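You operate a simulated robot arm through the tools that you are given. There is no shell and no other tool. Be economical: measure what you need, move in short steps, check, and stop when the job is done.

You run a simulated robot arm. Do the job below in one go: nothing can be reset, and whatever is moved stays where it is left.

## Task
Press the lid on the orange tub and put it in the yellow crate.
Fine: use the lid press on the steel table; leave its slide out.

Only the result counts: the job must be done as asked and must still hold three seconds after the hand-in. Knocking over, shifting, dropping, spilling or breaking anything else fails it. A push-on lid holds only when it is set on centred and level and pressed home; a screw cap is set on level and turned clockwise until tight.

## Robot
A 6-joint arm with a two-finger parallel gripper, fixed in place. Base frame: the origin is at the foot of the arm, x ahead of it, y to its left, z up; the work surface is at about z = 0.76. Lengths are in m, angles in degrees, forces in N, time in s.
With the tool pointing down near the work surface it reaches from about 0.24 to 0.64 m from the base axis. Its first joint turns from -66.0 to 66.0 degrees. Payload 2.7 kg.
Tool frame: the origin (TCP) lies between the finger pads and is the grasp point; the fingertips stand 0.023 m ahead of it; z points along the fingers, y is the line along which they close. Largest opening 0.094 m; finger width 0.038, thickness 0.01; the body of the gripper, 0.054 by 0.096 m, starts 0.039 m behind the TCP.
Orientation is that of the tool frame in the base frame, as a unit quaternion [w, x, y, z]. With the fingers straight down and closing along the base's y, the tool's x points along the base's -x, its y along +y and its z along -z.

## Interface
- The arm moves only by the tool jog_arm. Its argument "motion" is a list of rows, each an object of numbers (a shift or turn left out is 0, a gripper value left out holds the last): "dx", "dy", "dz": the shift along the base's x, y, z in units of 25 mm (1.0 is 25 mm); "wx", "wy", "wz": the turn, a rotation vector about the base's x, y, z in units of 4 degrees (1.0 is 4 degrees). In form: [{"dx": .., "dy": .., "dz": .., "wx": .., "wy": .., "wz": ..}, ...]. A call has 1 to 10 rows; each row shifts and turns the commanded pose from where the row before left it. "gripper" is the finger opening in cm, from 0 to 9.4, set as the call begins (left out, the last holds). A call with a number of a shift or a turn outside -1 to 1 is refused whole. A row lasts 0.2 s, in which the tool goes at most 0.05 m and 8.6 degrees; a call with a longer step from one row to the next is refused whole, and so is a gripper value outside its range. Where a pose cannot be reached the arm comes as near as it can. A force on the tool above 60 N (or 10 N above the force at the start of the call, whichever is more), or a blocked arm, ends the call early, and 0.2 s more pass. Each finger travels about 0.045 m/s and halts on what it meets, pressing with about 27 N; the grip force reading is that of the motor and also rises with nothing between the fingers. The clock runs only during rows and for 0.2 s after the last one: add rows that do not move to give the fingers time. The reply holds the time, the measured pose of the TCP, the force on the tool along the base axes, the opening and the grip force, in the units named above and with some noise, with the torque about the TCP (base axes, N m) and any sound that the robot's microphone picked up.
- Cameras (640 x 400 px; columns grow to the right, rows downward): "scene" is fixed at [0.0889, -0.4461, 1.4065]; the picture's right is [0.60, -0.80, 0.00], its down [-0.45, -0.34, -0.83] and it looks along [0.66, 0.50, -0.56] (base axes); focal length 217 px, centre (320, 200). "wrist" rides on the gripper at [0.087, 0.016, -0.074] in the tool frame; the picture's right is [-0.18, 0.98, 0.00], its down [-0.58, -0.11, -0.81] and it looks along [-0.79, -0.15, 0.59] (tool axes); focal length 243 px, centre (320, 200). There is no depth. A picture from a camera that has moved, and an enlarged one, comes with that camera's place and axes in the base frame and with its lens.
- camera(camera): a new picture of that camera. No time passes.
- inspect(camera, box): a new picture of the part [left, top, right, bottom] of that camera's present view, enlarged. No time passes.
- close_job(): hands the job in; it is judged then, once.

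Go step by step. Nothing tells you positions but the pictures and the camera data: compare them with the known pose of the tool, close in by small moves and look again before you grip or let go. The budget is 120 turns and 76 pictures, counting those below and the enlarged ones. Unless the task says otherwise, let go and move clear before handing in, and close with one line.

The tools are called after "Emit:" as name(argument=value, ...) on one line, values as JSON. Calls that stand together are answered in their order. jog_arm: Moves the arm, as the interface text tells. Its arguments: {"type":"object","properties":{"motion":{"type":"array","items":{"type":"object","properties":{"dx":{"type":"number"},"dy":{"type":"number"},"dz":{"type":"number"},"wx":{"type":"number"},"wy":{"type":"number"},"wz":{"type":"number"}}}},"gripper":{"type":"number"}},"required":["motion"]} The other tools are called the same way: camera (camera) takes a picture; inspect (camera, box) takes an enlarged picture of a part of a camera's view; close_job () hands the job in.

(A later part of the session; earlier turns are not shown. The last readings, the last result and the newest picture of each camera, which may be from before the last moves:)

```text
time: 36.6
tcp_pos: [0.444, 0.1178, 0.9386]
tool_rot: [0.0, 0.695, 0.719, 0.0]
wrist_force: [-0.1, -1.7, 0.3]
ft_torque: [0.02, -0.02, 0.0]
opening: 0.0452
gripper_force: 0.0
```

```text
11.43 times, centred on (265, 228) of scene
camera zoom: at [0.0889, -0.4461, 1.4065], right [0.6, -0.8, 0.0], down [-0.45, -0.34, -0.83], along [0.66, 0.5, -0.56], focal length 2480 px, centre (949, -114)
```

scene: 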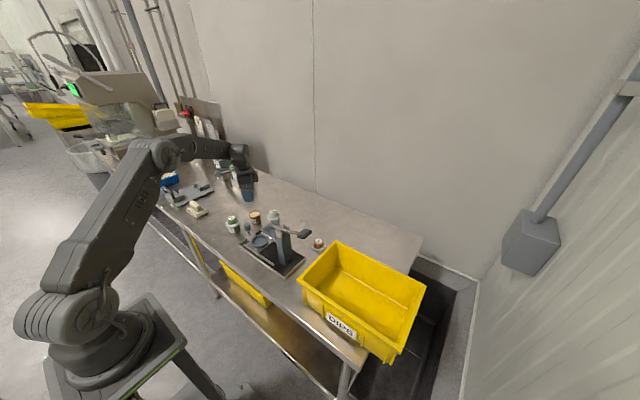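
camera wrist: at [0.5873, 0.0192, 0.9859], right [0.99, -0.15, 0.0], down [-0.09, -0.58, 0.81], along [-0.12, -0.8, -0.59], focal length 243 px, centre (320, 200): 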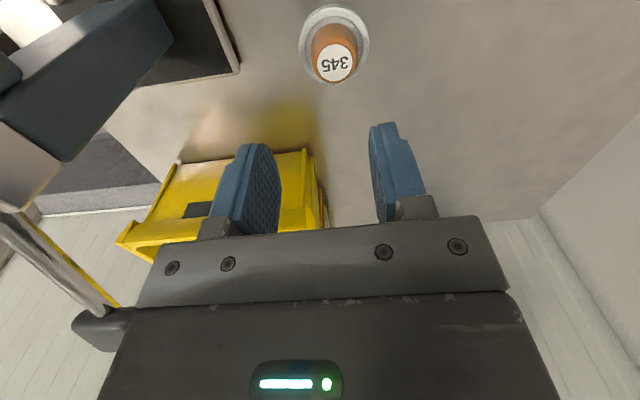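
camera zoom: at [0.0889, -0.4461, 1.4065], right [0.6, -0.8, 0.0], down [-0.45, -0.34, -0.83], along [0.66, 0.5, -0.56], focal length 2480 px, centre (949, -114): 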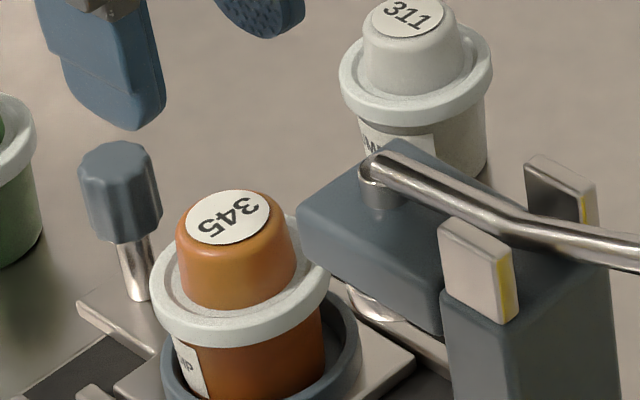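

The lid sits level and centred, just like the neighbours' lids. Next, the slide knob at about (0.443, 0.187).

Emit:
jog_arm(motion=[{"dy": 0.9}, {"dy": 0.9}, {"dy": 0.9}, {}])

Emit:
camera(camera="wrist")

Emit:
inspect(camera="scene", box=[235, 195, 295, 245])

```text
time: 37.6
tcp_pos: [0.444, 0.1885, 0.938]
tool_rot: [0.0, 0.695, 0.719, 0.0]
wrist_force: [-0.4, -0.4, -0.9]
ft_torque: [-0.01, 0.0, -0.01]
opening: 0.0451
gripper_force: 0.0
```

```text
34 pictures are left
camera wrist: at [0.4566, 0.2737, 1.013], right [0.99, -0.15, 0.0], down [-0.09, -0.58, 0.81], along [-0.12, -0.8, -0.59], focal length 243 px, centre (320, 200)
```

wrist: 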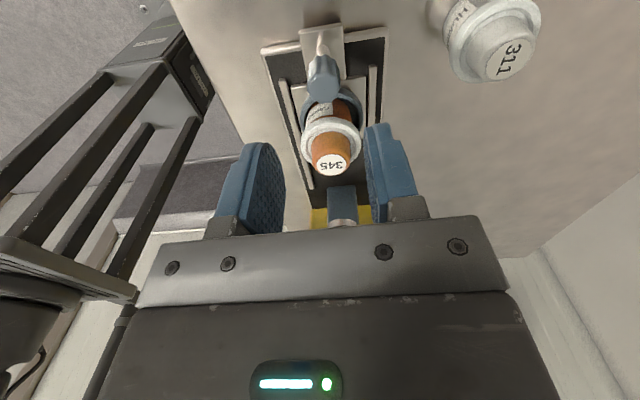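

```text
8.00 times, centred on (265, 220) of scene
camera zoom: at [0.0889, -0.4461, 1.4065], right [0.6, -0.8, 0.0], down [-0.45, -0.34, -0.83], along [0.66, 0.5, -0.56], focal length 1736 px, centre (760, 40)
```

zoom: 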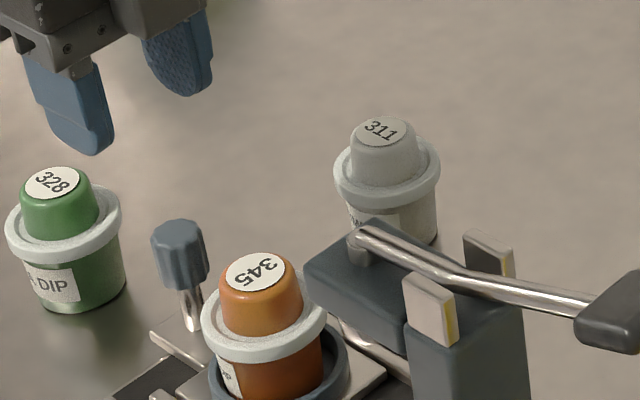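

Knob top is about z = 0.845 and y = 0.187. Descending around it, with a check on the way.

Emit:
jog_arm(motion=[{"dz": -0.8, "dy": -0.06}, {"dz": -0.8}, {"dz": -0.8}, {"dz": -0.4}, {}])

Emit:
camera(camera="wrist")

```text
time: 38.8
tcp_pos: [0.4437, 0.1861, 0.8678]
tool_rot: [0.001, 0.695, 0.719, 0.0]
wrist_force: [0.0, -0.1, -0.4]
ft_torque: [0.02, -0.01, 0.0]
opening: 0.045
gripper_force: 0.1
```

```text
32 pictures are left
camera wrist: at [0.4572, 0.2723, 0.9427], right [0.99, -0.15, 0.0], down [-0.09, -0.58, 0.81], along [-0.12, -0.8, -0.59], focal length 243 px, centre (320, 200)
```

wrist: 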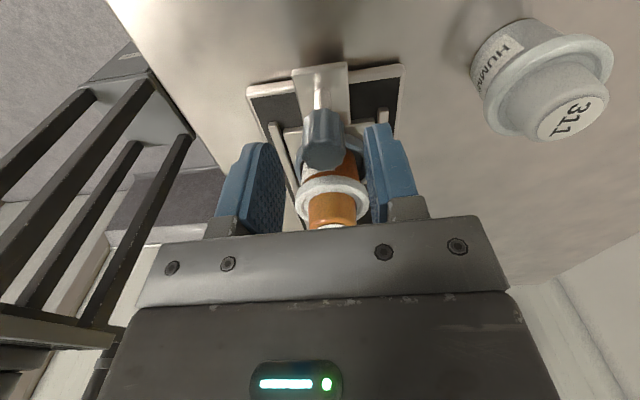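

Knob is centred between the fingers. Down and grip.

Emit:
jog_arm(motion=[{"dz": -0.6}, {"dz": -0.4}, {}])

Emit:
jog_arm(gripper=1.0, motion=[{}, {}, {}, {}])

Emit:
jog_arm(motion=[{"dy": -0.2}, {"dy": -0.3}, {}])

Emit:
inspect(camera="scene", box=[235, 200, 305, 255])

```text
time: 39.6
tcp_pos: [0.4446, 0.1851, 0.8433]
tool_rot: [0.0, 0.695, 0.719, 0.0]
wrist_force: [-0.7, -0.3, -0.1]
ft_torque: [0.02, 0.01, 0.03]
opening: 0.0451
gripper_force: 0.1
```

```text
time: 40.6
tcp_pos: [0.4449, 0.1851, 0.8449]
tool_rot: [0.0, 0.695, 0.719, 0.001]
wrist_force: [8.0, 0.2, 0.3]
ft_torque: [0.12, 0.22, 0.07]
opening: 0.0235
gripper_force: 27.0
```

```text
time: 41.4
tcp_pos: [0.4451, 0.1709, 0.8431]
tool_rot: [0.0, 0.695, 0.719, -0.001]
wrist_force: [20.6, 0.0, -0.1]
ft_torque: [0.33, 0.2, 0.15]
opening: 0.024
gripper_force: 26.6
```

```text
7.27 times, centred on (270, 228) of scene
camera zoom: at [0.0896, -0.446, 1.4065], right [0.6, -0.8, 0.0], down [-0.45, -0.34, -0.83], along [0.66, 0.5, -0.56], focal length 1578 px, centre (684, 0)
```

zoom: 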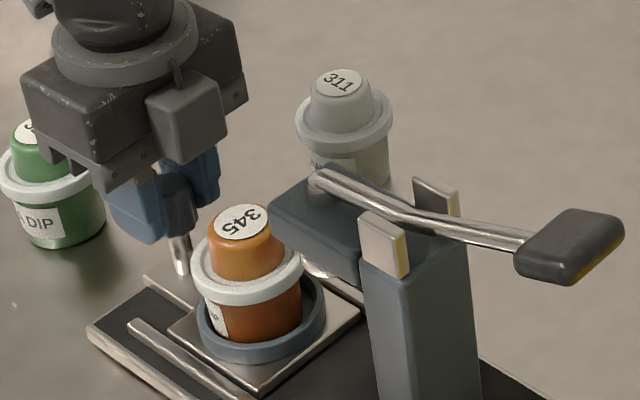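

The slide moves. There's a sideways force of +x, so I'll ease x slightly and continue.

Emit:
jog_arm(motion=[{"dx": 0.06}, {}])

Emit:
jog_arm(motion=[{"dy": -0.3}, {"dy": -0.3}, {}])

```text
time: 42.0
tcp_pos: [0.4446, 0.1703, 0.8432]
tool_rot: [0.001, 0.695, 0.719, -0.002]
wrist_force: [0.4, -1.7, -0.1]
ft_torque: [0.55, -0.33, -0.01]
opening: 0.0239
gripper_force: 26.8
```

```text
time: 42.8
tcp_pos: [0.4451, 0.158, 0.8442]
tool_rot: [-0.001, 0.695, 0.719, -0.002]
wrist_force: [-10.5, 1.3, 0.8]
ft_torque: [-0.2, -0.23, -0.01]
opening: 0.0236
gripper_force: 27.7
```

Emit:
jog_arm(motion=[{"dy": -0.4, "dx": -0.03}, {"dy": -0.4}, {}])

Emit:
inspect(camera="scene", box=[240, 205, 310, 260])

```text
time: 43.6
tcp_pos: [0.4444, 0.1369, 0.8447]
tool_rot: [-0.001, 0.695, 0.719, -0.002]
wrist_force: [-20.8, 0.2, 4.6]
ft_torque: [-0.11, -0.09, -0.04]
opening: 0.0235
gripper_force: 26.1
```

```text
7.27 times, centred on (275, 232) of scene
camera zoom: at [0.0883, -0.4461, 1.4066], right [0.6, -0.8, 0.0], down [-0.45, -0.34, -0.83], along [0.66, 0.5, -0.56], focal length 1578 px, centre (647, -36)
```

zoom: 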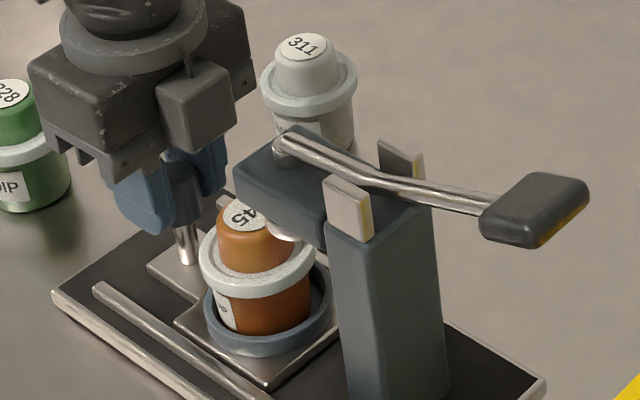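

Continuing; easing x the other way.

Emit:
jog_arm(motion=[{"dx": -0.06}, {"dy": -0.3, "dx": -0.02}, {}])

Emit:
jog_arm(motion=[{"dy": -0.4, "dx": -0.02}, {}])

Emit:
jog_arm(motion=[{"dy": -0.4, "dx": -0.02}, {}])

Emit:
inspect(camera="scene", box=[240, 205, 310, 260])

```text
time: 44.4
tcp_pos: [0.4437, 0.1282, 0.844]
tool_rot: [0.001, 0.695, 0.719, 0.001]
wrist_force: [-2.3, 1.3, 0.5]
ft_torque: [-0.47, 0.34, -0.01]
opening: 0.0236
gripper_force: 26.9
```

```text
time: 45.0
tcp_pos: [0.4444, 0.1183, 0.8434]
tool_rot: [0.001, 0.694, 0.72, 0.002]
wrist_force: [13.3, 0.4, 0.3]
ft_torque: [-0.18, 0.25, 0.12]
opening: 0.0237
gripper_force: 27.0
```

```text
time: 45.6
tcp_pos: [0.4436, 0.1103, 0.8453]
tool_rot: [0.002, 0.695, 0.719, 0.002]
wrist_force: [27.2, 0.5, 0.8]
ft_torque: [0.04, 0.29, 0.05]
opening: 0.0235
gripper_force: 26.8
```

```text
7.27 times, centred on (275, 232) of scene
camera zoom: at [0.0898, -0.446, 1.4065], right [0.6, -0.8, 0.0], down [-0.45, -0.34, -0.83], along [0.66, 0.5, -0.56], focal length 1578 px, centre (647, -36)
```

zoom: 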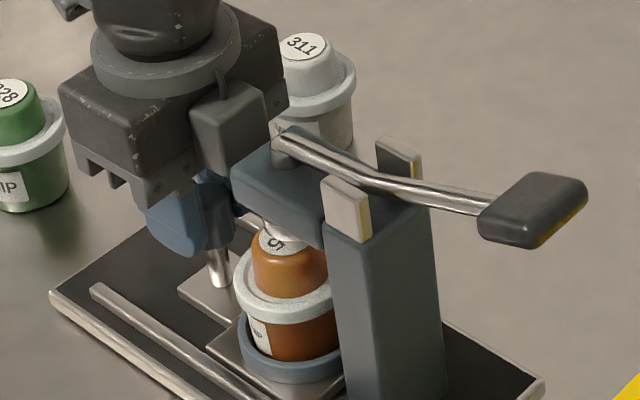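

Emit:
jog_arm(motion=[{"dx": 0.07}, {"dy": -0.3}, {}])

Emit:
jog_arm(motion=[{"dy": -0.25}, {}])

Emit:
jog_arm(motion=[{"dy": -0.2}, {}])

Emit:
inspect(camera="scene", box=[240, 205, 310, 260])

```text
time: 46.4
tcp_pos: [0.4446, 0.1038, 0.8443]
tool_rot: [0.0, 0.695, 0.719, 0.001]
wrist_force: [10.1, 1.2, 4.3]
ft_torque: [0.73, 0.26, 0.0]
opening: 0.0238
gripper_force: 26.7
```

```text
time: 47.0
tcp_pos: [0.4433, 0.0984, 0.8431]
tool_rot: [0.001, 0.694, 0.72, 0.002]
wrist_force: [10.6, 27.0, 1.3]
ft_torque: [-0.03, 0.37, 0.12]
opening: 0.0237
gripper_force: 26.4
```

```text
time: 47.6
tcp_pos: [0.4425, 0.0981, 0.8446]
tool_rot: [0.0, 0.692, 0.722, 0.002]
wrist_force: [0.0, 9.5, 0.0]
ft_torque: [-0.89, 0.22, -0.21]
opening: 0.024
gripper_force: 27.1
stopped in row 2: the force on the tool passed its limit at 60 N (the readings are from after the stop); the commanded pose is now the measured one
```

```text
7.27 times, centred on (275, 232) of scene
camera zoom: at [0.0889, -0.4459, 1.4066], right [0.6, -0.8, 0.0], down [-0.45, -0.34, -0.83], along [0.66, 0.5, -0.56], focal length 1578 px, centre (647, -36)
```

zoom: 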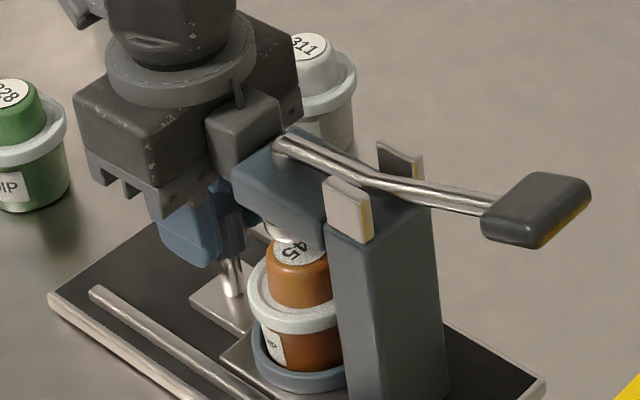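

The slide reached a hard stop at y = 0.098. I need to see whether that's the slide's end or the gripper touching the press head.

Emit:
inspect(camera="scene", box=[255, 205, 295, 240])

Emit:
camera(camera="wrist")

```text
11.43 times, centred on (275, 222) of scene
camera zoom: at [0.0889, -0.4459, 1.4066], right [0.6, -0.8, 0.0], down [-0.45, -0.34, -0.83], along [0.66, 0.5, -0.56], focal length 2480 px, centre (834, -57)
```

zoom: 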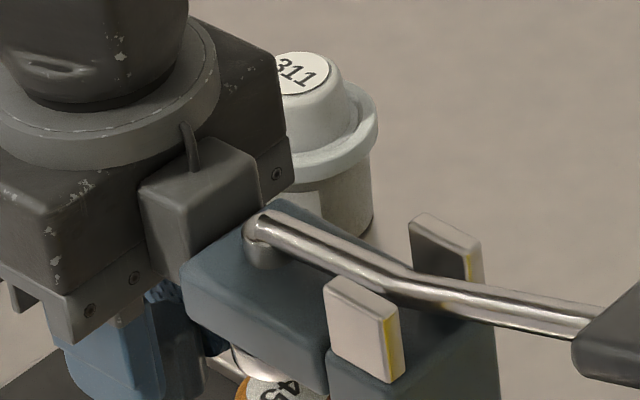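

```text
26 pictures are left
camera wrist: at [0.4555, 0.1852, 0.9197], right [0.99, -0.14, 0.0], down [-0.09, -0.59, 0.8], along [-0.11, -0.8, -0.59], focal length 243 px, centre (320, 200)
```

wrist: 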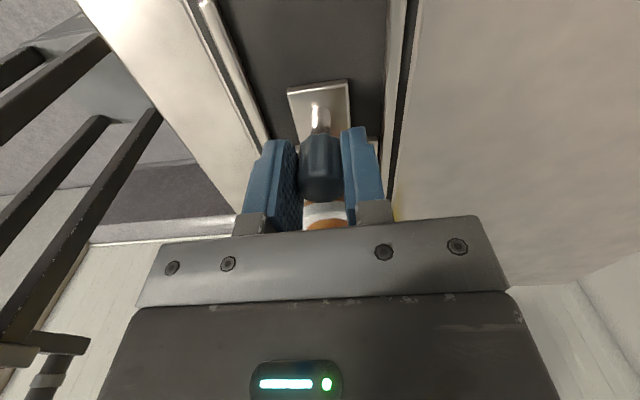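

The gripper's front box probably meets the press head. I'll let go, rise, and push the knob from its +y side with closed fingers, which leaves more clearance.

Emit:
jog_arm(gripper=4.5, motion=[{"dy": 0.04}, {}, {}, {}])

Emit:
jog_arm(motion=[{"dz": 0.5}, {"dz": 0.8}, {"dz": 0.3}, {"dy": 0.9}, {"dy": 0.9}, {}])

Emit:
jog_arm(gripper=0, motion=[{}, {}, {}, {}, {}])

Emit:
camera(camera="wrist")

Emit:
inspect(camera="scene", box=[240, 200, 310, 260])

```text
time: 48.6
tcp_pos: [0.443, 0.0982, 0.8442]
tool_rot: [-0.001, 0.692, 0.722, 0.002]
wrist_force: [0.5, 4.2, -2.1]
ft_torque: [-0.2, -0.1, -0.1]
opening: 0.045
gripper_force: 0.1
```

```text
time: 50.0
tcp_pos: [0.4422, 0.1426, 0.8839]
tool_rot: [-0.001, 0.692, 0.722, 0.002]
wrist_force: [0.3, 0.2, 0.6]
ft_torque: [-0.02, -0.03, 0.02]
opening: 0.0449
gripper_force: 0.1
```

```text
time: 51.2
tcp_pos: [0.4439, 0.1433, 0.8836]
tool_rot: [-0.001, 0.692, 0.722, 0.004]
wrist_force: [0.9, -0.3, 0.1]
ft_torque: [-0.03, -0.03, 0.0]
opening: 0.0002
gripper_force: 26.6
```

```text
25 pictures are left
camera wrist: at [0.4556, 0.2302, 0.959], right [0.99, -0.14, 0.0], down [-0.09, -0.59, 0.8], along [-0.11, -0.8, -0.59], focal length 243 px, centre (320, 200)
```

wrist: 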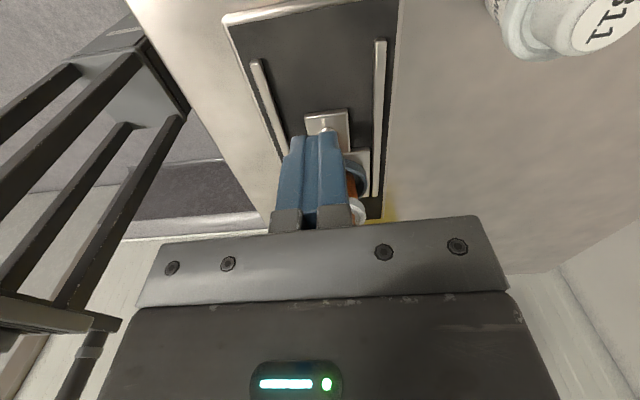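

```text
6.67 times, centred on (275, 230) of scene
camera zoom: at [0.0889, -0.4461, 1.4065], right [0.6, -0.8, 0.0], down [-0.45, -0.34, -0.83], along [0.66, 0.5, -0.56], focal length 1447 px, centre (620, 0)
```

zoom: 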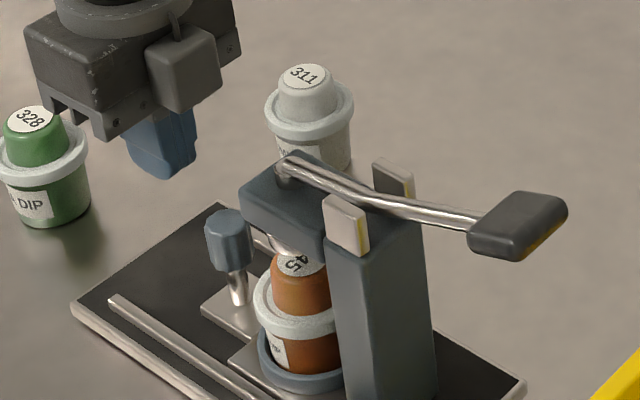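

The slide shows the ram nearly over the lid. Descending behind the knob and pushing.

Emit:
jog_arm(motion=[{"dz": -0.8}, {"dz": -0.9}, {"dy": -0.4}, {}])

Emit:
jog_arm(motion=[{"dy": -0.15}, {"dy": -0.15}, {}])

Emit:
jog_arm(motion=[{"dy": -0.15}, {"dy": -0.1}, {}])

Emit:
inspect(camera="scene", box=[240, 200, 310, 260])

```text
time: 52.2
tcp_pos: [0.4427, 0.1337, 0.8421]
tool_rot: [0.0, 0.691, 0.722, 0.002]
wrist_force: [1.0, 0.5, 0.4]
ft_torque: [-0.02, 0.03, -0.03]
opening: 0.0002
gripper_force: 27.0
```

```text
time: 53.0
tcp_pos: [0.4423, 0.1262, 0.8425]
tool_rot: [-0.001, 0.693, 0.721, 0.002]
wrist_force: [0.1, 3.3, -1.2]
ft_torque: [0.03, -0.01, 0.01]
opening: 0.0
gripper_force: 27.2
```

```text
time: 53.9
tcp_pos: [0.4423, 0.1249, 0.8413]
tool_rot: [-0.002, 0.69, 0.724, 0.003]
wrist_force: [-4.3, 51.6, -8.3]
ft_torque: [0.12, 0.02, -0.1]
opening: 0.0
gripper_force: 26.8
```

```text
6.67 times, centred on (275, 230) of scene
camera zoom: at [0.089, -0.4448, 1.4069], right [0.6, -0.8, 0.0], down [-0.45, -0.34, -0.83], along [0.66, 0.5, -0.56], focal length 1447 px, centre (620, 0)
```

zoom: 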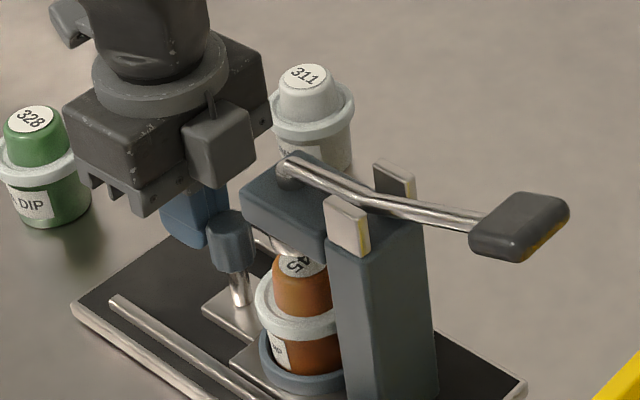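

The slide is fully home against its stop, with the tub under the ram. Backing off, rising, then moving over the lever handle at about (0.445, -0.122, 0.96).

Emit:
jog_arm(motion=[{"dy": 0.5}, {"dy": 0.5}, {"dz": 1}, {"dz": 1}, {"dz": 1}, {"dz": 1}, {"dz": 1}, {"dz": 1}, {"dz": 1}, {"dz": 0.5}])

Emit:
jog_arm(motion=[{"dy": -1}, {"dy": -1}, {"dy": -1}, {"dy": -1}, {"dy": -1}, {"dy": -1}, {"dy": -1}, {"dy": -1}, {"dy": -1}, {"dy": -1}])

Emit:
camera(camera="wrist")

Emit:
inspect(camera="scene", box=[240, 180, 340, 260])

```text
time: 56.0
tcp_pos: [0.4424, 0.145, 1.0305]
tool_rot: [-0.001, 0.692, 0.722, 0.002]
wrist_force: [0.8, 0.0, -0.2]
ft_torque: [0.05, 0.0, 0.0]
opening: 0.0
gripper_force: 26.8
```

```text
time: 58.2
tcp_pos: [0.4419, -0.1062, 1.0283]
tool_rot: [0.0, 0.692, 0.722, 0.002]
wrist_force: [-0.2, -0.3, 0.2]
ft_torque: [-0.01, -0.02, -0.01]
opening: 0.0
gripper_force: 27.3
```

```text
22 pictures are left
camera wrist: at [0.4552, -0.0195, 1.1041], right [0.99, -0.14, 0.0], down [-0.09, -0.59, 0.8], along [-0.11, -0.8, -0.59], focal length 243 px, centre (320, 200)
```

wrist: 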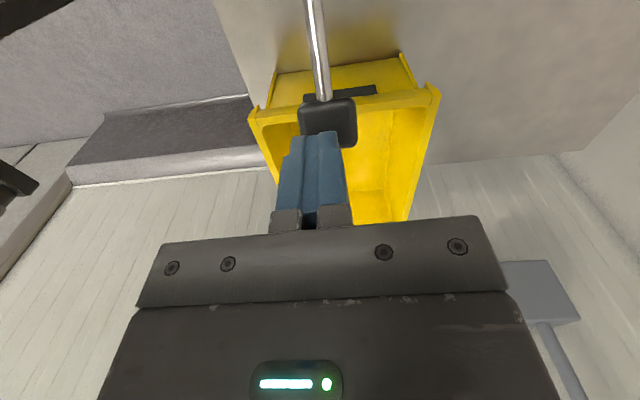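

```text
5.00 times, centred on (290, 220) of scene
camera zoom: at [0.0889, -0.4461, 1.4065], right [0.6, -0.8, 0.0], down [-0.45, -0.34, -0.83], along [0.66, 0.5, -0.56], focal length 1085 px, centre (470, 100)
```

zoom: 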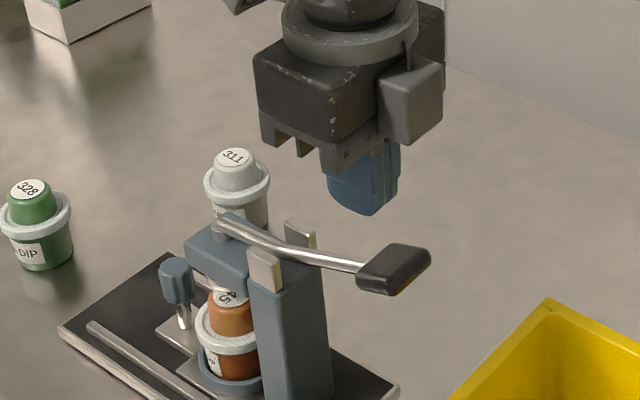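

Handle is at about (0.445, -0.121). Aligning over it and pressing down gradually.

Emit:
jog_arm(motion=[{"dx": 0.12, "dy": -0.7}, {"dz": -0.5}, {"dz": -0.4}, {"dz": -0.2}, {}])

Emit:
jog_arm(motion=[{"dz": -0.2}, {"dz": -0.2}, {}])

Emit:
jog_arm(motion=[{"dz": -0.2}, {"dz": -0.2}, {}])

Emit:
inspect(camera="scene", box=[240, 180, 340, 260])

```text
time: 59.5
tcp_pos: [0.445, -0.1236, 1.0007]
tool_rot: [-0.001, 0.692, 0.722, 0.002]
wrist_force: [-0.1, -0.7, -0.8]
ft_torque: [0.02, -0.04, 0.02]
opening: 0.0
gripper_force: 27.1
```

```text
time: 60.2
tcp_pos: [0.4449, -0.1237, 0.9906]
tool_rot: [0.0, 0.692, 0.722, 0.002]
wrist_force: [1.3, -0.1, 0.7]
ft_torque: [0.0, 0.02, 0.04]
opening: 0.0
gripper_force: 27.0
```

```text
time: 61.0
tcp_pos: [0.4449, -0.1231, 0.9816]
tool_rot: [-0.001, 0.692, 0.722, 0.001]
wrist_force: [0.5, 0.0, 0.8]
ft_torque: [-0.01, 0.02, 0.0]
opening: 0.0001
gripper_force: 27.2
```

```text
5.00 times, centred on (290, 220) of scene
camera zoom: at [0.0889, -0.4461, 1.4065], right [0.6, -0.8, 0.0], down [-0.45, -0.34, -0.83], along [0.66, 0.5, -0.56], focal length 1085 px, centre (470, 100)
```

zoom: 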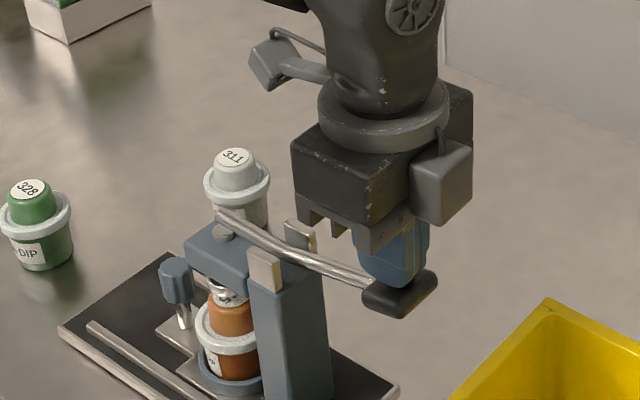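

The handle moves down and the ram is coming down onto the lid. Continuing.

Emit:
jog_arm(motion=[{"dz": -0.3}, {"dz": -0.3}, {}])

Emit:
jog_arm(motion=[{"dz": -0.2}, {"dz": -0.2}, {}])

Emit:
jog_arm(motion=[{"dz": -0.2}, {"dz": -0.2}, {}])

Emit:
inspect(camera="scene", box=[240, 180, 340, 260])

```text
time: 61.9
tcp_pos: [0.4447, -0.1242, 0.9662]
tool_rot: [0.0, 0.692, 0.722, 0.001]
wrist_force: [0.2, -0.1, -0.1]
ft_torque: [-0.03, -0.02, 0.01]
opening: 0.0
gripper_force: 27.0
```

```text
time: 62.6
tcp_pos: [0.4442, -0.1232, 0.9568]
tool_rot: [-0.002, 0.692, 0.722, 0.001]
wrist_force: [0.9, -2.4, 2.0]
ft_torque: [-0.01, 0.0, -0.02]
opening: 0.0001
gripper_force: 27.2
```

```text
time: 63.5
tcp_pos: [0.4459, -0.1234, 0.9465]
tool_rot: [0.0, 0.691, 0.722, 0.002]
wrist_force: [0.5, -0.1, 1.2]
ft_torque: [0.0, -0.04, -0.01]
opening: 0.0
gripper_force: 26.9
```

```text
5.00 times, centred on (290, 220) of scene
camera zoom: at [0.0889, -0.4461, 1.4065], right [0.6, -0.8, 0.0], down [-0.45, -0.34, -0.83], along [0.66, 0.5, -0.56], focal length 1085 px, centre (470, 100)
```

zoom: 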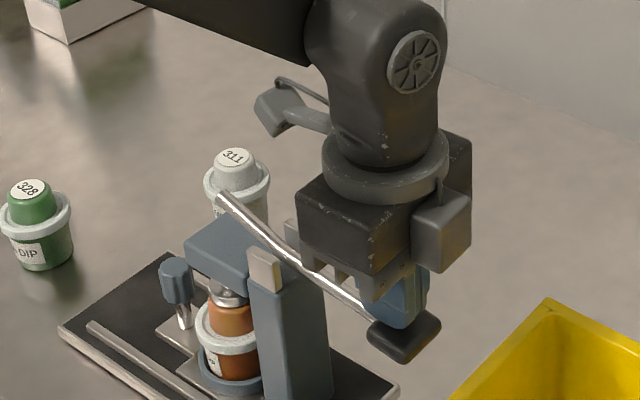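

Emit:
jog_arm(motion=[{"dz": -0.2}, {"dz": -0.2}, {}])

Emit:
jog_arm(motion=[{"dz": -0.15}, {"dz": -0.15}, {}])

Emit:
jog_arm(motion=[{"dz": -0.15}, {"dz": -0.15}, {}])

Emit:
inspect(camera="scene", box=[240, 190, 340, 270])

```text
time: 64.2
tcp_pos: [0.4446, -0.1238, 0.9422]
tool_rot: [0.002, 0.691, 0.723, 0.003]
wrist_force: [-20.9, 8.1, 53.8]
ft_torque: [0.66, 0.61, 0.16]
opening: 0.0002
gripper_force: 26.9
heard: snap
```

```text
time: 64.6
tcp_pos: [0.4451, -0.1232, 0.9435]
tool_rot: [0.003, 0.692, 0.722, 0.004]
wrist_force: [-15.8, 5.4, 28.0]
ft_torque: [0.36, 0.45, 0.13]
opening: 0.0
gripper_force: 26.7
stopped in row 1: the force on the tool passed its limit at 72 N (the readings are from after the stop); the commanded pose is now the measured one
```

```text
time: 65.1
tcp_pos: [0.447, -0.1241, 0.9436]
tool_rot: [0.004, 0.692, 0.722, 0.004]
wrist_force: [-13.9, 2.6, 25.2]
ft_torque: [0.28, 0.38, 0.12]
opening: 0.0
gripper_force: 27.3
stopped in row 2: the force on the tool passed its limit at 64 N (the readings are from after the stop); the commanded pose is now the measured one
```

```text
5.00 times, centred on (290, 230) of scene
camera zoom: at [0.0882, -0.4459, 1.4066], right [0.6, -0.8, 0.0], down [-0.45, -0.34, -0.83], along [0.66, 0.5, -0.56], focal length 1085 px, centre (470, 50)
```

zoom: 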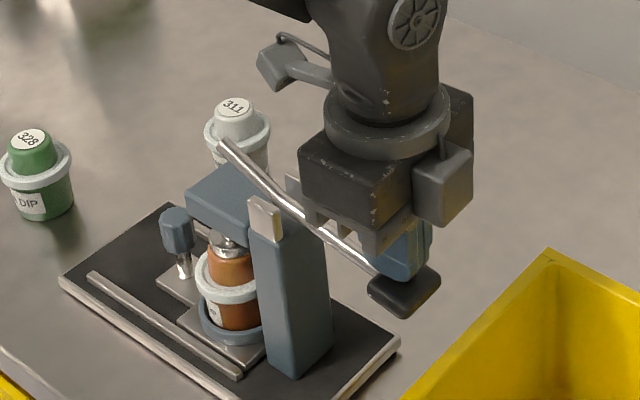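

A snap was heard, so the lid is home. Rising to see whether the lever returns by itself.

Emit:
jog_arm(motion=[{"dz": 0.3}, {"dz": 0.5}, {"dz": 0.5}, {"dz": 0.7}, {"dz": 0.7}, {"dz": 0.8}, {}])

Emit:
inspect(camera="scene", box=[240, 190, 340, 270])

```text
time: 66.7
tcp_pos: [0.4471, -0.1245, 1.0279]
tool_rot: [0.004, 0.691, 0.723, 0.003]
wrist_force: [0.5, 0.0, 0.0]
ft_torque: [0.0, 0.02, -0.01]
opening: 0.0001
gripper_force: 27.8
```

```text
5.00 times, centred on (290, 230) of scene
camera zoom: at [0.0889, -0.4461, 1.4065], right [0.6, -0.8, 0.0], down [-0.45, -0.34, -0.83], along [0.66, 0.5, -0.56], focal length 1085 px, centre (470, 50)
```

zoom: 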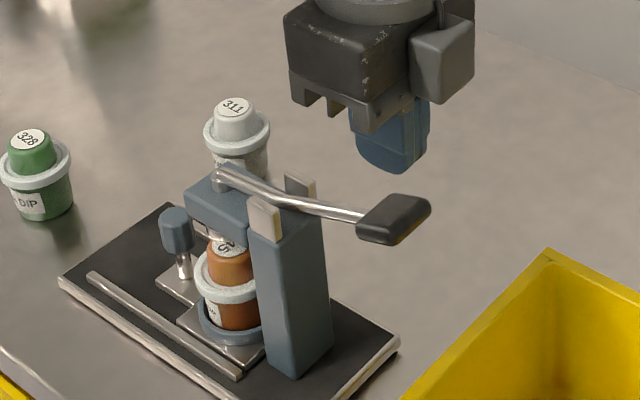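

The lever sprang back up. Now I return to the slide knob to pull it out again.

Emit:
jog_arm(gripper=4.5, motion=[{"dy": 1, "dx": -0.1}, {"dy": 1}, {"dy": 1}, {"dy": 1}, {"dy": 1}, {"dy": 1}, {"dy": 1}, {"dy": 1}, {"dy": 1}, {"dy": 0.6}])

Emit:
jog_arm(motion=[{"dz": -1}, {"dz": -1}, {"dz": -1}, {"dz": -1}, {"dz": -1}, {"dz": -1}, {}])

Emit:
camera(camera="wrist")

Emit:
inspect(camera="scene", box=[240, 190, 310, 250])

```text
time: 68.9
tcp_pos: [0.445, 0.1162, 1.0288]
tool_rot: [0.004, 0.691, 0.723, 0.004]
wrist_force: [0.4, -0.1, 0.2]
ft_torque: [0.0, -0.02, 0.04]
opening: 0.0449
gripper_force: 0.0
```

```text
time: 70.5
tcp_pos: [0.447, 0.116, 0.8767]
tool_rot: [0.005, 0.692, 0.722, 0.004]
wrist_force: [0.9, -0.7, -0.2]
ft_torque: [-0.04, -0.02, 0.01]
opening: 0.0449
gripper_force: 0.1
```

```text
16 pictures are left
camera wrist: at [0.4584, 0.2037, 0.9527], right [0.99, -0.14, 0.01], down [-0.09, -0.59, 0.8], along [-0.11, -0.8, -0.59], focal length 243 px, centre (320, 200)
```

wrist: 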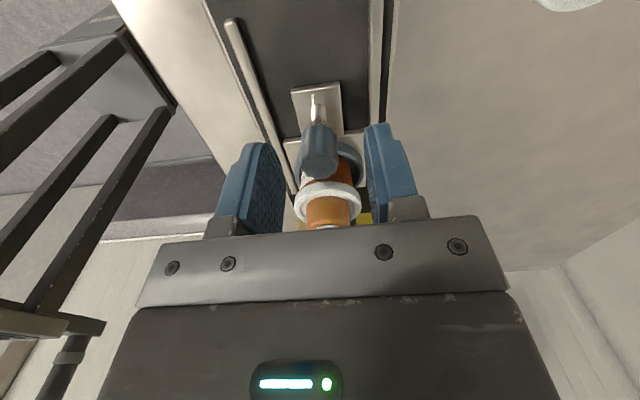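

```text
6.67 times, centred on (275, 220) of scene
camera zoom: at [0.0889, -0.4461, 1.4065], right [0.6, -0.8, 0.0], down [-0.45, -0.34, -0.83], along [0.66, 0.5, -0.56], focal length 1447 px, centre (620, 67)
```

zoom: 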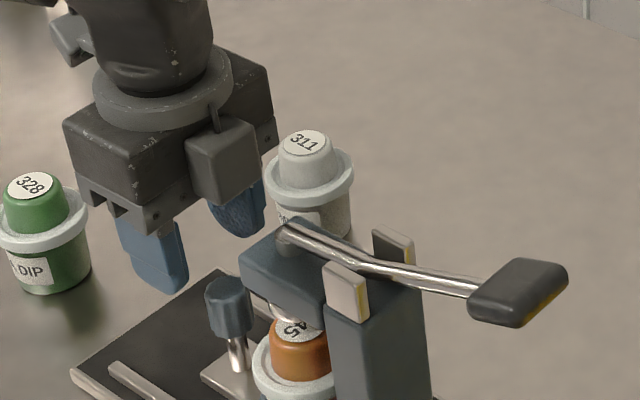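

Knob slightly to -x of the finger centre. Adjust, descend, then grip.

Emit:
jog_arm(motion=[{"dx": -0.12, "dz": -0.6}, {"dz": -0.7, "dy": -0.36}, {}])

Emit:
jog_arm(gripper=1.0, motion=[{}, {}, {}, {}])

Emit:
jog_arm(motion=[{"dy": 0.2}, {"dy": 0.3}, {}])

```text
time: 71.3
tcp_pos: [0.4433, 0.1073, 0.8447]
tool_rot: [0.003, 0.691, 0.722, 0.004]
wrist_force: [0.1, 0.9, -0.4]
ft_torque: [-0.04, -0.01, 0.01]
opening: 0.0448
gripper_force: 0.0
```

```text
time: 72.3
tcp_pos: [0.4426, 0.1074, 0.8466]
tool_rot: [0.003, 0.691, 0.722, 0.004]
wrist_force: [-5.7, -0.5, 0.8]
ft_torque: [-0.02, 0.5, -0.03]
opening: 0.0238
gripper_force: 27.3
```

```text
time: 73.1
tcp_pos: [0.4426, 0.1194, 0.8461]
tool_rot: [0.003, 0.691, 0.723, 0.003]
wrist_force: [-2.8, 0.0, -0.2]
ft_torque: [-0.25, 0.44, 0.0]
opening: 0.0239
gripper_force: 27.1
```

Pulling smoothly; continuing in steps.

Emit:
jog_arm(motion=[{"dy": 0.3}, {"dy": 0.3}, {"dy": 0.3}, {}])

Emit:
jog_arm(motion=[{"dy": 0.3}, {"dy": 0.3}, {"dy": 0.3}, {}])

Emit:
jog_arm(motion=[{"dy": 0.3}, {"dy": 0.3}, {"dy": 0.2}, {}])

Emit:
inspect(camera="scene", box=[235, 200, 305, 260])

```text
time: 74.1
tcp_pos: [0.4413, 0.1429, 0.8456]
tool_rot: [0.004, 0.692, 0.722, 0.004]
wrist_force: [-5.3, 0.2, 13.8]
ft_torque: [-0.59, 0.48, -0.04]
opening: 0.0236
gripper_force: 26.7
```

```text
time: 75.1
tcp_pos: [0.4415, 0.1634, 0.8452]
tool_rot: [0.005, 0.691, 0.723, 0.004]
wrist_force: [4.3, -1.2, 1.8]
ft_torque: [0.07, 0.3, 0.08]
opening: 0.0235
gripper_force: 26.7
```

```text
time: 76.1
tcp_pos: [0.4416, 0.1831, 0.8453]
tool_rot: [0.003, 0.692, 0.722, 0.004]
wrist_force: [-4.5, -0.7, 6.9]
ft_torque: [0.26, 0.52, -0.16]
opening: 0.0237
gripper_force: 26.9
```

```text
6.67 times, centred on (270, 230) of scene
camera zoom: at [0.0887, -0.4461, 1.4065], right [0.6, -0.8, 0.0], down [-0.45, -0.34, -0.83], along [0.66, 0.5, -0.56], focal length 1447 px, centre (653, 0)
```

zoom: 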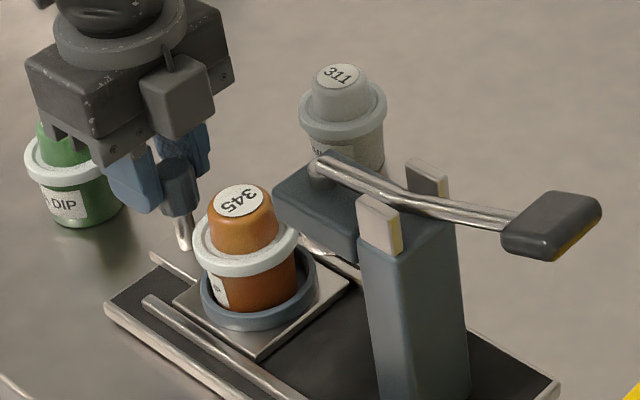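

Emit:
jog_arm(motion=[{"dy": 0.25}, {"dy": 0.25}, {}])

Emit:
jog_arm(motion=[{"dy": 0.12}, {}])

Emit:
jog_arm(motion=[{"dy": 0.12}, {}])

```text
time: 76.9
tcp_pos: [0.4418, 0.1951, 0.8453]
tool_rot: [0.002, 0.692, 0.722, 0.0]
wrist_force: [-9.4, -21.1, 4.7]
ft_torque: [-0.34, 0.42, -0.09]
opening: 0.0242
gripper_force: 26.2
```

```text
time: 77.5
tcp_pos: [0.4415, 0.1995, 0.8463]
tool_rot: [0.003, 0.692, 0.722, 0.0]
wrist_force: [-8.0, -20.7, 0.3]
ft_torque: [-0.23, 0.43, -0.08]
opening: 0.0236
gripper_force: 26.9
```

```text
time: 78.1
tcp_pos: [0.4428, 0.2051, 0.8482]
tool_rot: [0.004, 0.691, 0.723, 0.007]
wrist_force: [0.2, 0.2, 1.0]
ft_torque: [-0.02, -0.03, 0.0]
opening: 0.0094
gripper_force: 0.0
```

The slide reached its out stop and the fingers slid off the knob. Rising to look.

Emit:
jog_arm(motion=[{"dz": 0.6}, {"dz": 1}, {"dz": 1}, {"dz": 1}, {}])

Emit:
inspect(camera="scene", box=[235, 200, 305, 260])

```text
time: 79.3
tcp_pos: [0.4428, 0.2042, 0.9364]
tool_rot: [0.004, 0.691, 0.722, 0.004]
wrist_force: [0.1, 0.6, 0.5]
ft_torque: [0.02, -0.02, -0.01]
opening: 0.01
gripper_force: 0.0
```

```text
6.67 times, centred on (270, 230) of scene
camera zoom: at [0.0889, -0.4461, 1.4065], right [0.6, -0.8, 0.0], down [-0.45, -0.34, -0.83], along [0.66, 0.5, -0.56], focal length 1447 px, centre (653, 0)
```

zoom: 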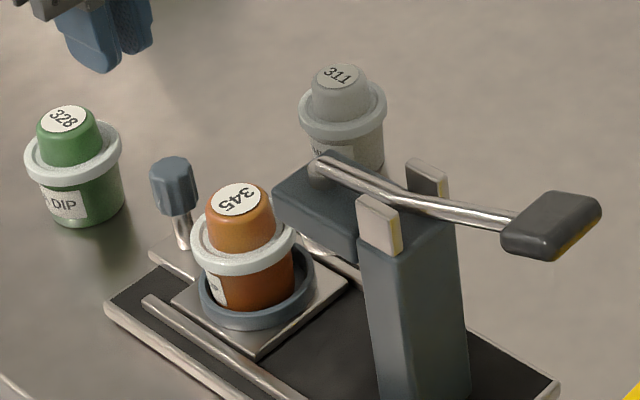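

The slide looks about 4 mm short of its original out position. I'll regrip the knob centrally and pull until it stops.

Emit:
jog_arm(gripper=4.5, motion=[{"dy": -0.44}, {"dy": -0.44}, {"dz": -0.9}, {"dz": -0.9}, {"dz": -0.9}, {"dz": -0.9}, {}])

Emit:
jog_arm(gripper=1.0, motion=[{}, {}, {}, {}])

Emit:
jog_arm(motion=[{"dy": 0.1}, {"dy": 0.1}, {}])

```text
time: 80.9
tcp_pos: [0.4416, 0.1811, 0.8454]
tool_rot: [0.004, 0.692, 0.722, 0.004]
wrist_force: [1.3, 0.9, 0.0]
ft_torque: [-0.01, 0.02, 0.01]
opening: 0.045
gripper_force: 0.0
```

```text
time: 81.9
tcp_pos: [0.4417, 0.1823, 0.846]
tool_rot: [0.004, 0.691, 0.723, 0.004]
wrist_force: [0.9, 1.2, -0.3]
ft_torque: [0.1, 0.42, 0.04]
opening: 0.0239
gripper_force: 26.7
```

```text
time: 82.7
tcp_pos: [0.4416, 0.1853, 0.8455]
tool_rot: [0.003, 0.692, 0.722, 0.004]
wrist_force: [0.3, -0.2, 0.2]
ft_torque: [0.12, 0.47, -0.06]
opening: 0.0239
gripper_force: 27.2
```

Emit:
jog_arm(motion=[{"dy": 0.12}, {}])

Emit:
jog_arm(motion=[{"dy": 0.1}, {}])

```text
time: 83.3
tcp_pos: [0.4426, 0.1883, 0.8461]
tool_rot: [0.003, 0.691, 0.722, 0.004]
wrist_force: [1.4, -1.5, -0.3]
ft_torque: [0.24, 0.4, 0.07]
opening: 0.0241
gripper_force: 27.0
```

```text
time: 83.9
tcp_pos: [0.4411, 0.1905, 0.8459]
tool_rot: [0.003, 0.692, 0.722, 0.002]
wrist_force: [1.3, -18.3, -0.5]
ft_torque: [-0.2, 0.47, 0.05]
opening: 0.0241
gripper_force: 27.4
```

The slide is now fully out against its stop. Releasing and moving above the tub.

Emit:
jog_arm(gripper=4.5, motion=[{"dy": -0.08}, {}, {}, {"dz": 0.6}, {"dz": 1}, {"dz": 1}, {"dz": 1}, {"dz": 0.6}, {}])

Emit:
jog_arm(gripper=7.4, motion=[{"dy": -0.9}, {"dy": -0.9}, {"dy": -0.8, "dx": 0.1}, {"dz": -0.8}, {"dz": -0.8}, {}])

Emit:
camera(camera="wrist")

Emit:
inspect(camera="scene", box=[235, 200, 305, 260])

```text
time: 85.9
tcp_pos: [0.4419, 0.189, 0.9527]
tool_rot: [0.004, 0.692, 0.722, 0.004]
wrist_force: [-0.3, 0.1, 0.4]
ft_torque: [-0.03, -0.01, 0.0]
opening: 0.0449
gripper_force: 0.0
```

```text
time: 87.3
tcp_pos: [0.4454, 0.1255, 0.9114]
tool_rot: [0.003, 0.691, 0.723, 0.004]
wrist_force: [0.2, -0.5, 0.2]
ft_torque: [-0.01, -0.01, 0.0]
opening: 0.0741
gripper_force: 0.0
```

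```text
12 pictures are left
camera wrist: at [0.457, 0.2125, 0.9862], right [0.99, -0.14, 0.01], down [-0.09, -0.59, 0.81], along [-0.11, -0.8, -0.59], focal length 243 px, centre (320, 200)
```

wrist: 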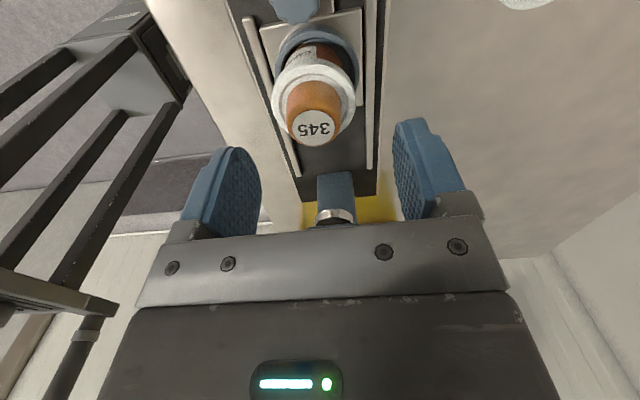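

```text
6.67 times, centred on (270, 230) of scene
camera zoom: at [0.0889, -0.4461, 1.4065], right [0.6, -0.8, 0.0], down [-0.45, -0.34, -0.83], along [0.66, 0.5, -0.56], focal length 1447 px, centre (653, 0)
```

zoom: 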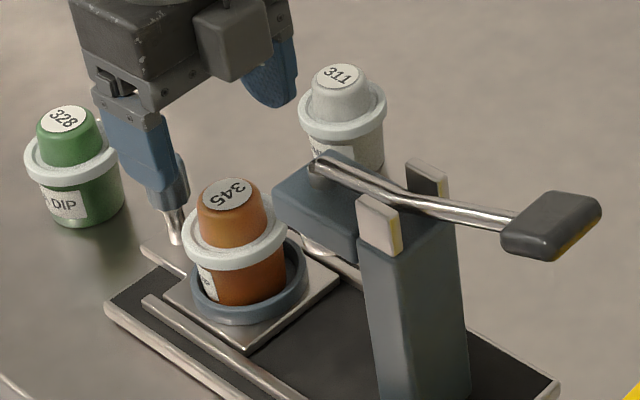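

The slide is fully out. The tub is at about (0.441, 0.127); I'll correct the small tilt and offset, then descend to the rim of the lid.

Emit:
jog_arm(motion=[{"dx": -0.16, "dy": 0.04, "wy": 0.14}, {"dz": -0.8}, {"dz": -0.8}, {"dz": -0.8}, {"dz": -0.7}, {}])

Emit:
camera(camera="wrist")

```text
time: 88.7
tcp_pos: [0.4399, 0.1253, 0.834]
tool_rot: [0.0, 0.691, 0.722, 0.0]
wrist_force: [0.0, 0.8, -0.4]
ft_torque: [0.0, -0.02, 0.0]
opening: 0.0738
gripper_force: 0.1
```

```text
10 pictures are left
camera wrist: at [0.4532, 0.2128, 0.909], right [0.99, -0.14, 0.0], down [-0.08, -0.59, 0.81], along [-0.11, -0.8, -0.59], focal length 243 px, centre (320, 200)
```

wrist: 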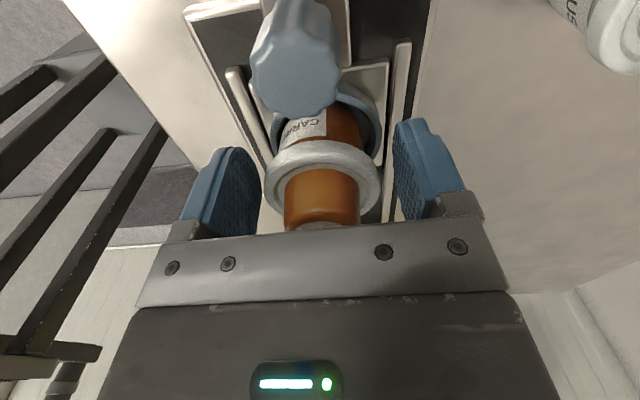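

Lid rim is right at the grasp point. Closing and lifting slightly.

Emit:
jog_arm(gripper=3.5, motion=[{}, {}, {}, {}])

Emit:
jog_arm(motion=[{"dz": 0.2}, {"dz": 0.4}, {"dz": 0.6}, {"dz": 0.8}, {"dz": 0.8}, {"dz": 0.8}, {}])

Emit:
inspect(camera="scene", box=[235, 190, 315, 260])

```text
time: 89.7
tcp_pos: [0.4401, 0.1259, 0.8335]
tool_rot: [0.0, 0.692, 0.722, 0.0]
wrist_force: [-1.1, -0.1, -1.3]
ft_torque: [-0.03, -0.01, 0.02]
opening: 0.0587
gripper_force: 27.2
```

```text
time: 91.3
tcp_pos: [0.4408, 0.1255, 0.9243]
tool_rot: [0.0, 0.692, 0.722, 0.0]
wrist_force: [0.6, 0.2, -1.8]
ft_torque: [0.01, 0.02, -0.02]
opening: 0.0585
gripper_force: 27.2
```

```text
5.71 times, centred on (275, 225) of scene
camera zoom: at [0.0889, -0.4461, 1.4065], right [0.6, -0.8, 0.0], down [-0.45, -0.34, -0.83], along [0.66, 0.5, -0.56], focal length 1240 px, centre (577, 57)
```

zoom: 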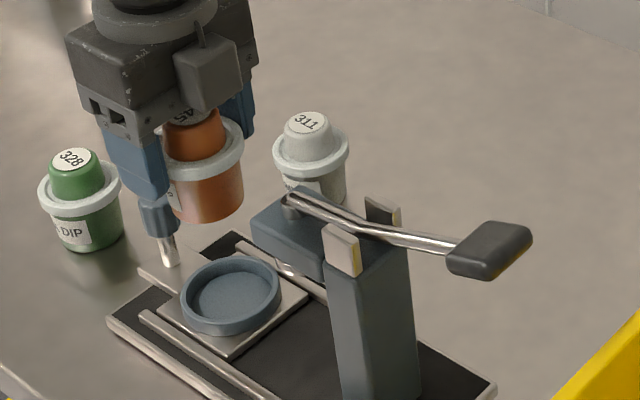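

Lidded tub is held as one piece and the press stays with its slide out. Raising well above the press, then carrying it over the crate, whose centre is about (0.45, -0.32).

Emit:
jog_arm(motion=[{"dz": 0.6}, {"dz": 0.8}, {"dz": 0.9}, {"dz": 0.9}, {"dz": 0.9}, {"dz": 0.9}, {"dz": 0.6}, {"dy": -0.4}, {"dy": -0.7}, {"dy": -0.9}])

Emit:
jog_arm(motion=[{"dy": -0.9}, {"dy": -0.9}, {"dy": -0.9}, {"dy": -0.9}, {"dy": -0.9}, {"dy": -0.9}, {"dy": -0.9}, {"dy": -0.9}, {"dy": -0.9}, {"dy": -0.9}])

Emit:
jog_arm(motion=[{"dy": -0.9}, {"dy": -0.9}, {"dy": -0.9}, {"dy": -0.9}, {"dy": -0.6, "dx": 0.2}, {"dy": -0.4, "dx": 0.2}, {}])

Emit:
camera(camera="scene")

Emit:
camera(camera="wrist")

```text
time: 93.5
tcp_pos: [0.4396, 0.0754, 1.0656]
tool_rot: [-0.001, 0.692, 0.722, 0.0]
wrist_force: [0.7, 0.4, -0.5]
ft_torque: [0.0, 0.03, -0.02]
opening: 0.0584
gripper_force: 27.2
```

```text
time: 95.7
tcp_pos: [0.4408, -0.1504, 1.0652]
tool_rot: [0.0, 0.691, 0.722, 0.0]
wrist_force: [0.7, -0.2, -0.9]
ft_torque: [0.03, 0.0, -0.02]
opening: 0.0584
gripper_force: 26.8
```

```text
time: 97.3
tcp_pos: [0.4513, -0.2648, 1.064]
tool_rot: [0.0, 0.691, 0.723, 0.0]
wrist_force: [-0.7, 0.1, -1.1]
ft_torque: [0.0, 0.02, -0.02]
opening: 0.0583
gripper_force: 26.8
```

```text
8 pictures are left
```

scene: 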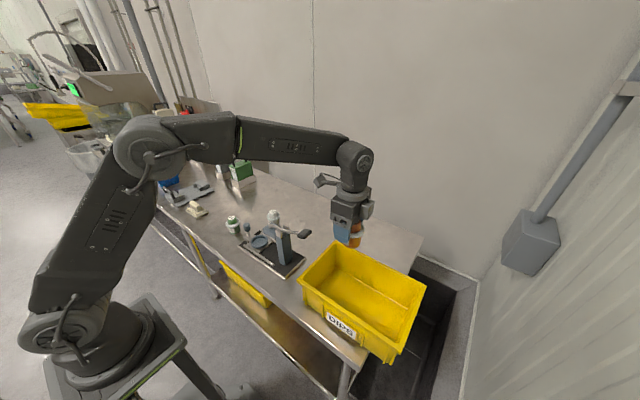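

```text
7 pictures are left
camera wrist: at [0.4636, -0.1772, 1.1382], right [0.99, -0.14, 0.0], down [-0.08, -0.59, 0.81], along [-0.11, -0.8, -0.59], focal length 243 px, centre (320, 200)
```

wrist: 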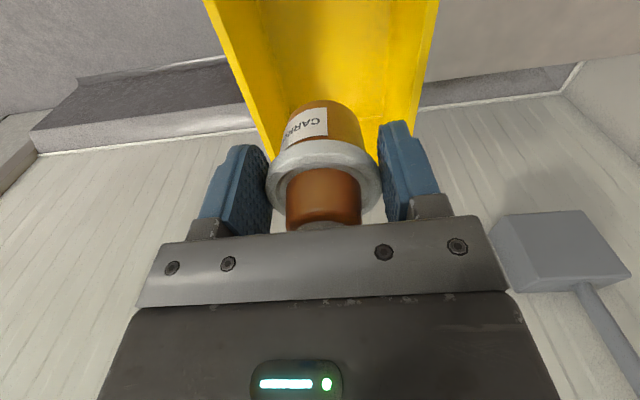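

Crate centre x is about 0.455, so I'm well placed. Moving further over the crate and descending.

Emit:
jog_arm(motion=[{"dy": -0.7, "dx": 0.1}, {"dy": -0.8}, {"dy": -0.6}, {"dz": -0.8}, {"dz": -0.8}, {"dz": -0.8}, {"dz": -0.8}, {"dz": -0.8}, {}])

Emit:
inspect(camera="scene", box=[290, 210, 440, 370])

```text
time: 99.3
tcp_pos: [0.4525, -0.3165, 0.9629]
tool_rot: [0.0, 0.691, 0.722, -0.001]
wrist_force: [0.0, -0.7, -1.0]
ft_torque: [0.05, 0.04, 0.04]
opening: 0.0583
gripper_force: 27.1
```

```text
2.50 times, centred on (365, 290) of scene
camera zoom: at [0.0889, -0.4461, 1.4065], right [0.6, -0.8, 0.0], down [-0.45, -0.34, -0.83], along [0.66, 0.5, -0.56], focal length 542 px, centre (208, -25)
```

zoom: 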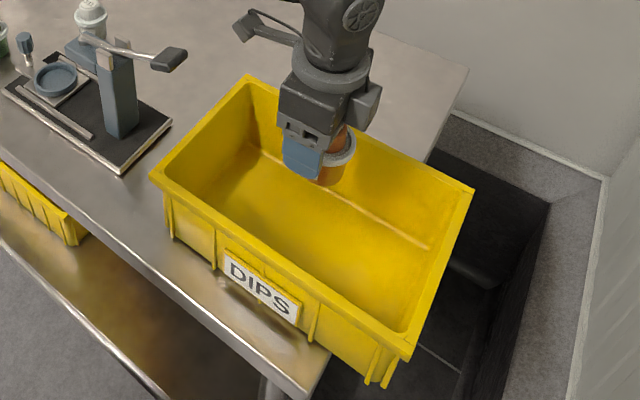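

Tub is over the crate interior. Descending until the tub touches the floor.

Emit:
jog_arm(motion=[{"dz": -0.8}, {"dz": -0.8}, {"dz": -0.8}, {"dz": -0.8}, {"dz": -0.8}, {"dz": -0.6}, {}])

Emit:
inspect(camera="scene", box=[310, 220, 400, 300])

```text
time: 100.9
tcp_pos: [0.4529, -0.3155, 0.8487]
tool_rot: [0.001, 0.691, 0.722, 0.0]
wrist_force: [0.3, 0.2, -0.8]
ft_torque: [0.01, 0.03, -0.02]
opening: 0.0586
gripper_force: 26.9
```

```text
5.00 times, centred on (355, 260) of scene
camera zoom: at [0.0889, -0.4461, 1.4065], right [0.6, -0.8, 0.0], down [-0.45, -0.34, -0.83], along [0.66, 0.5, -0.56], focal length 1085 px, centre (145, -100)
```

zoom: 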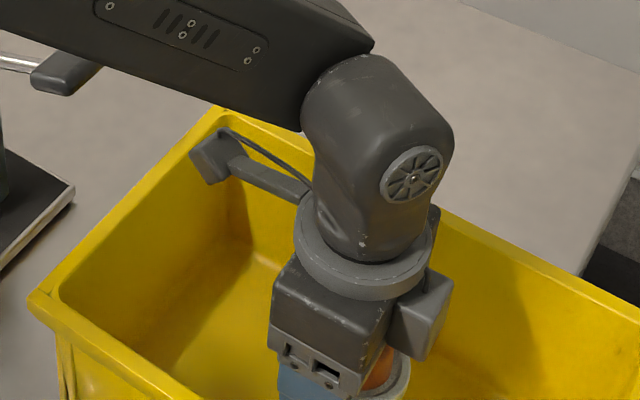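

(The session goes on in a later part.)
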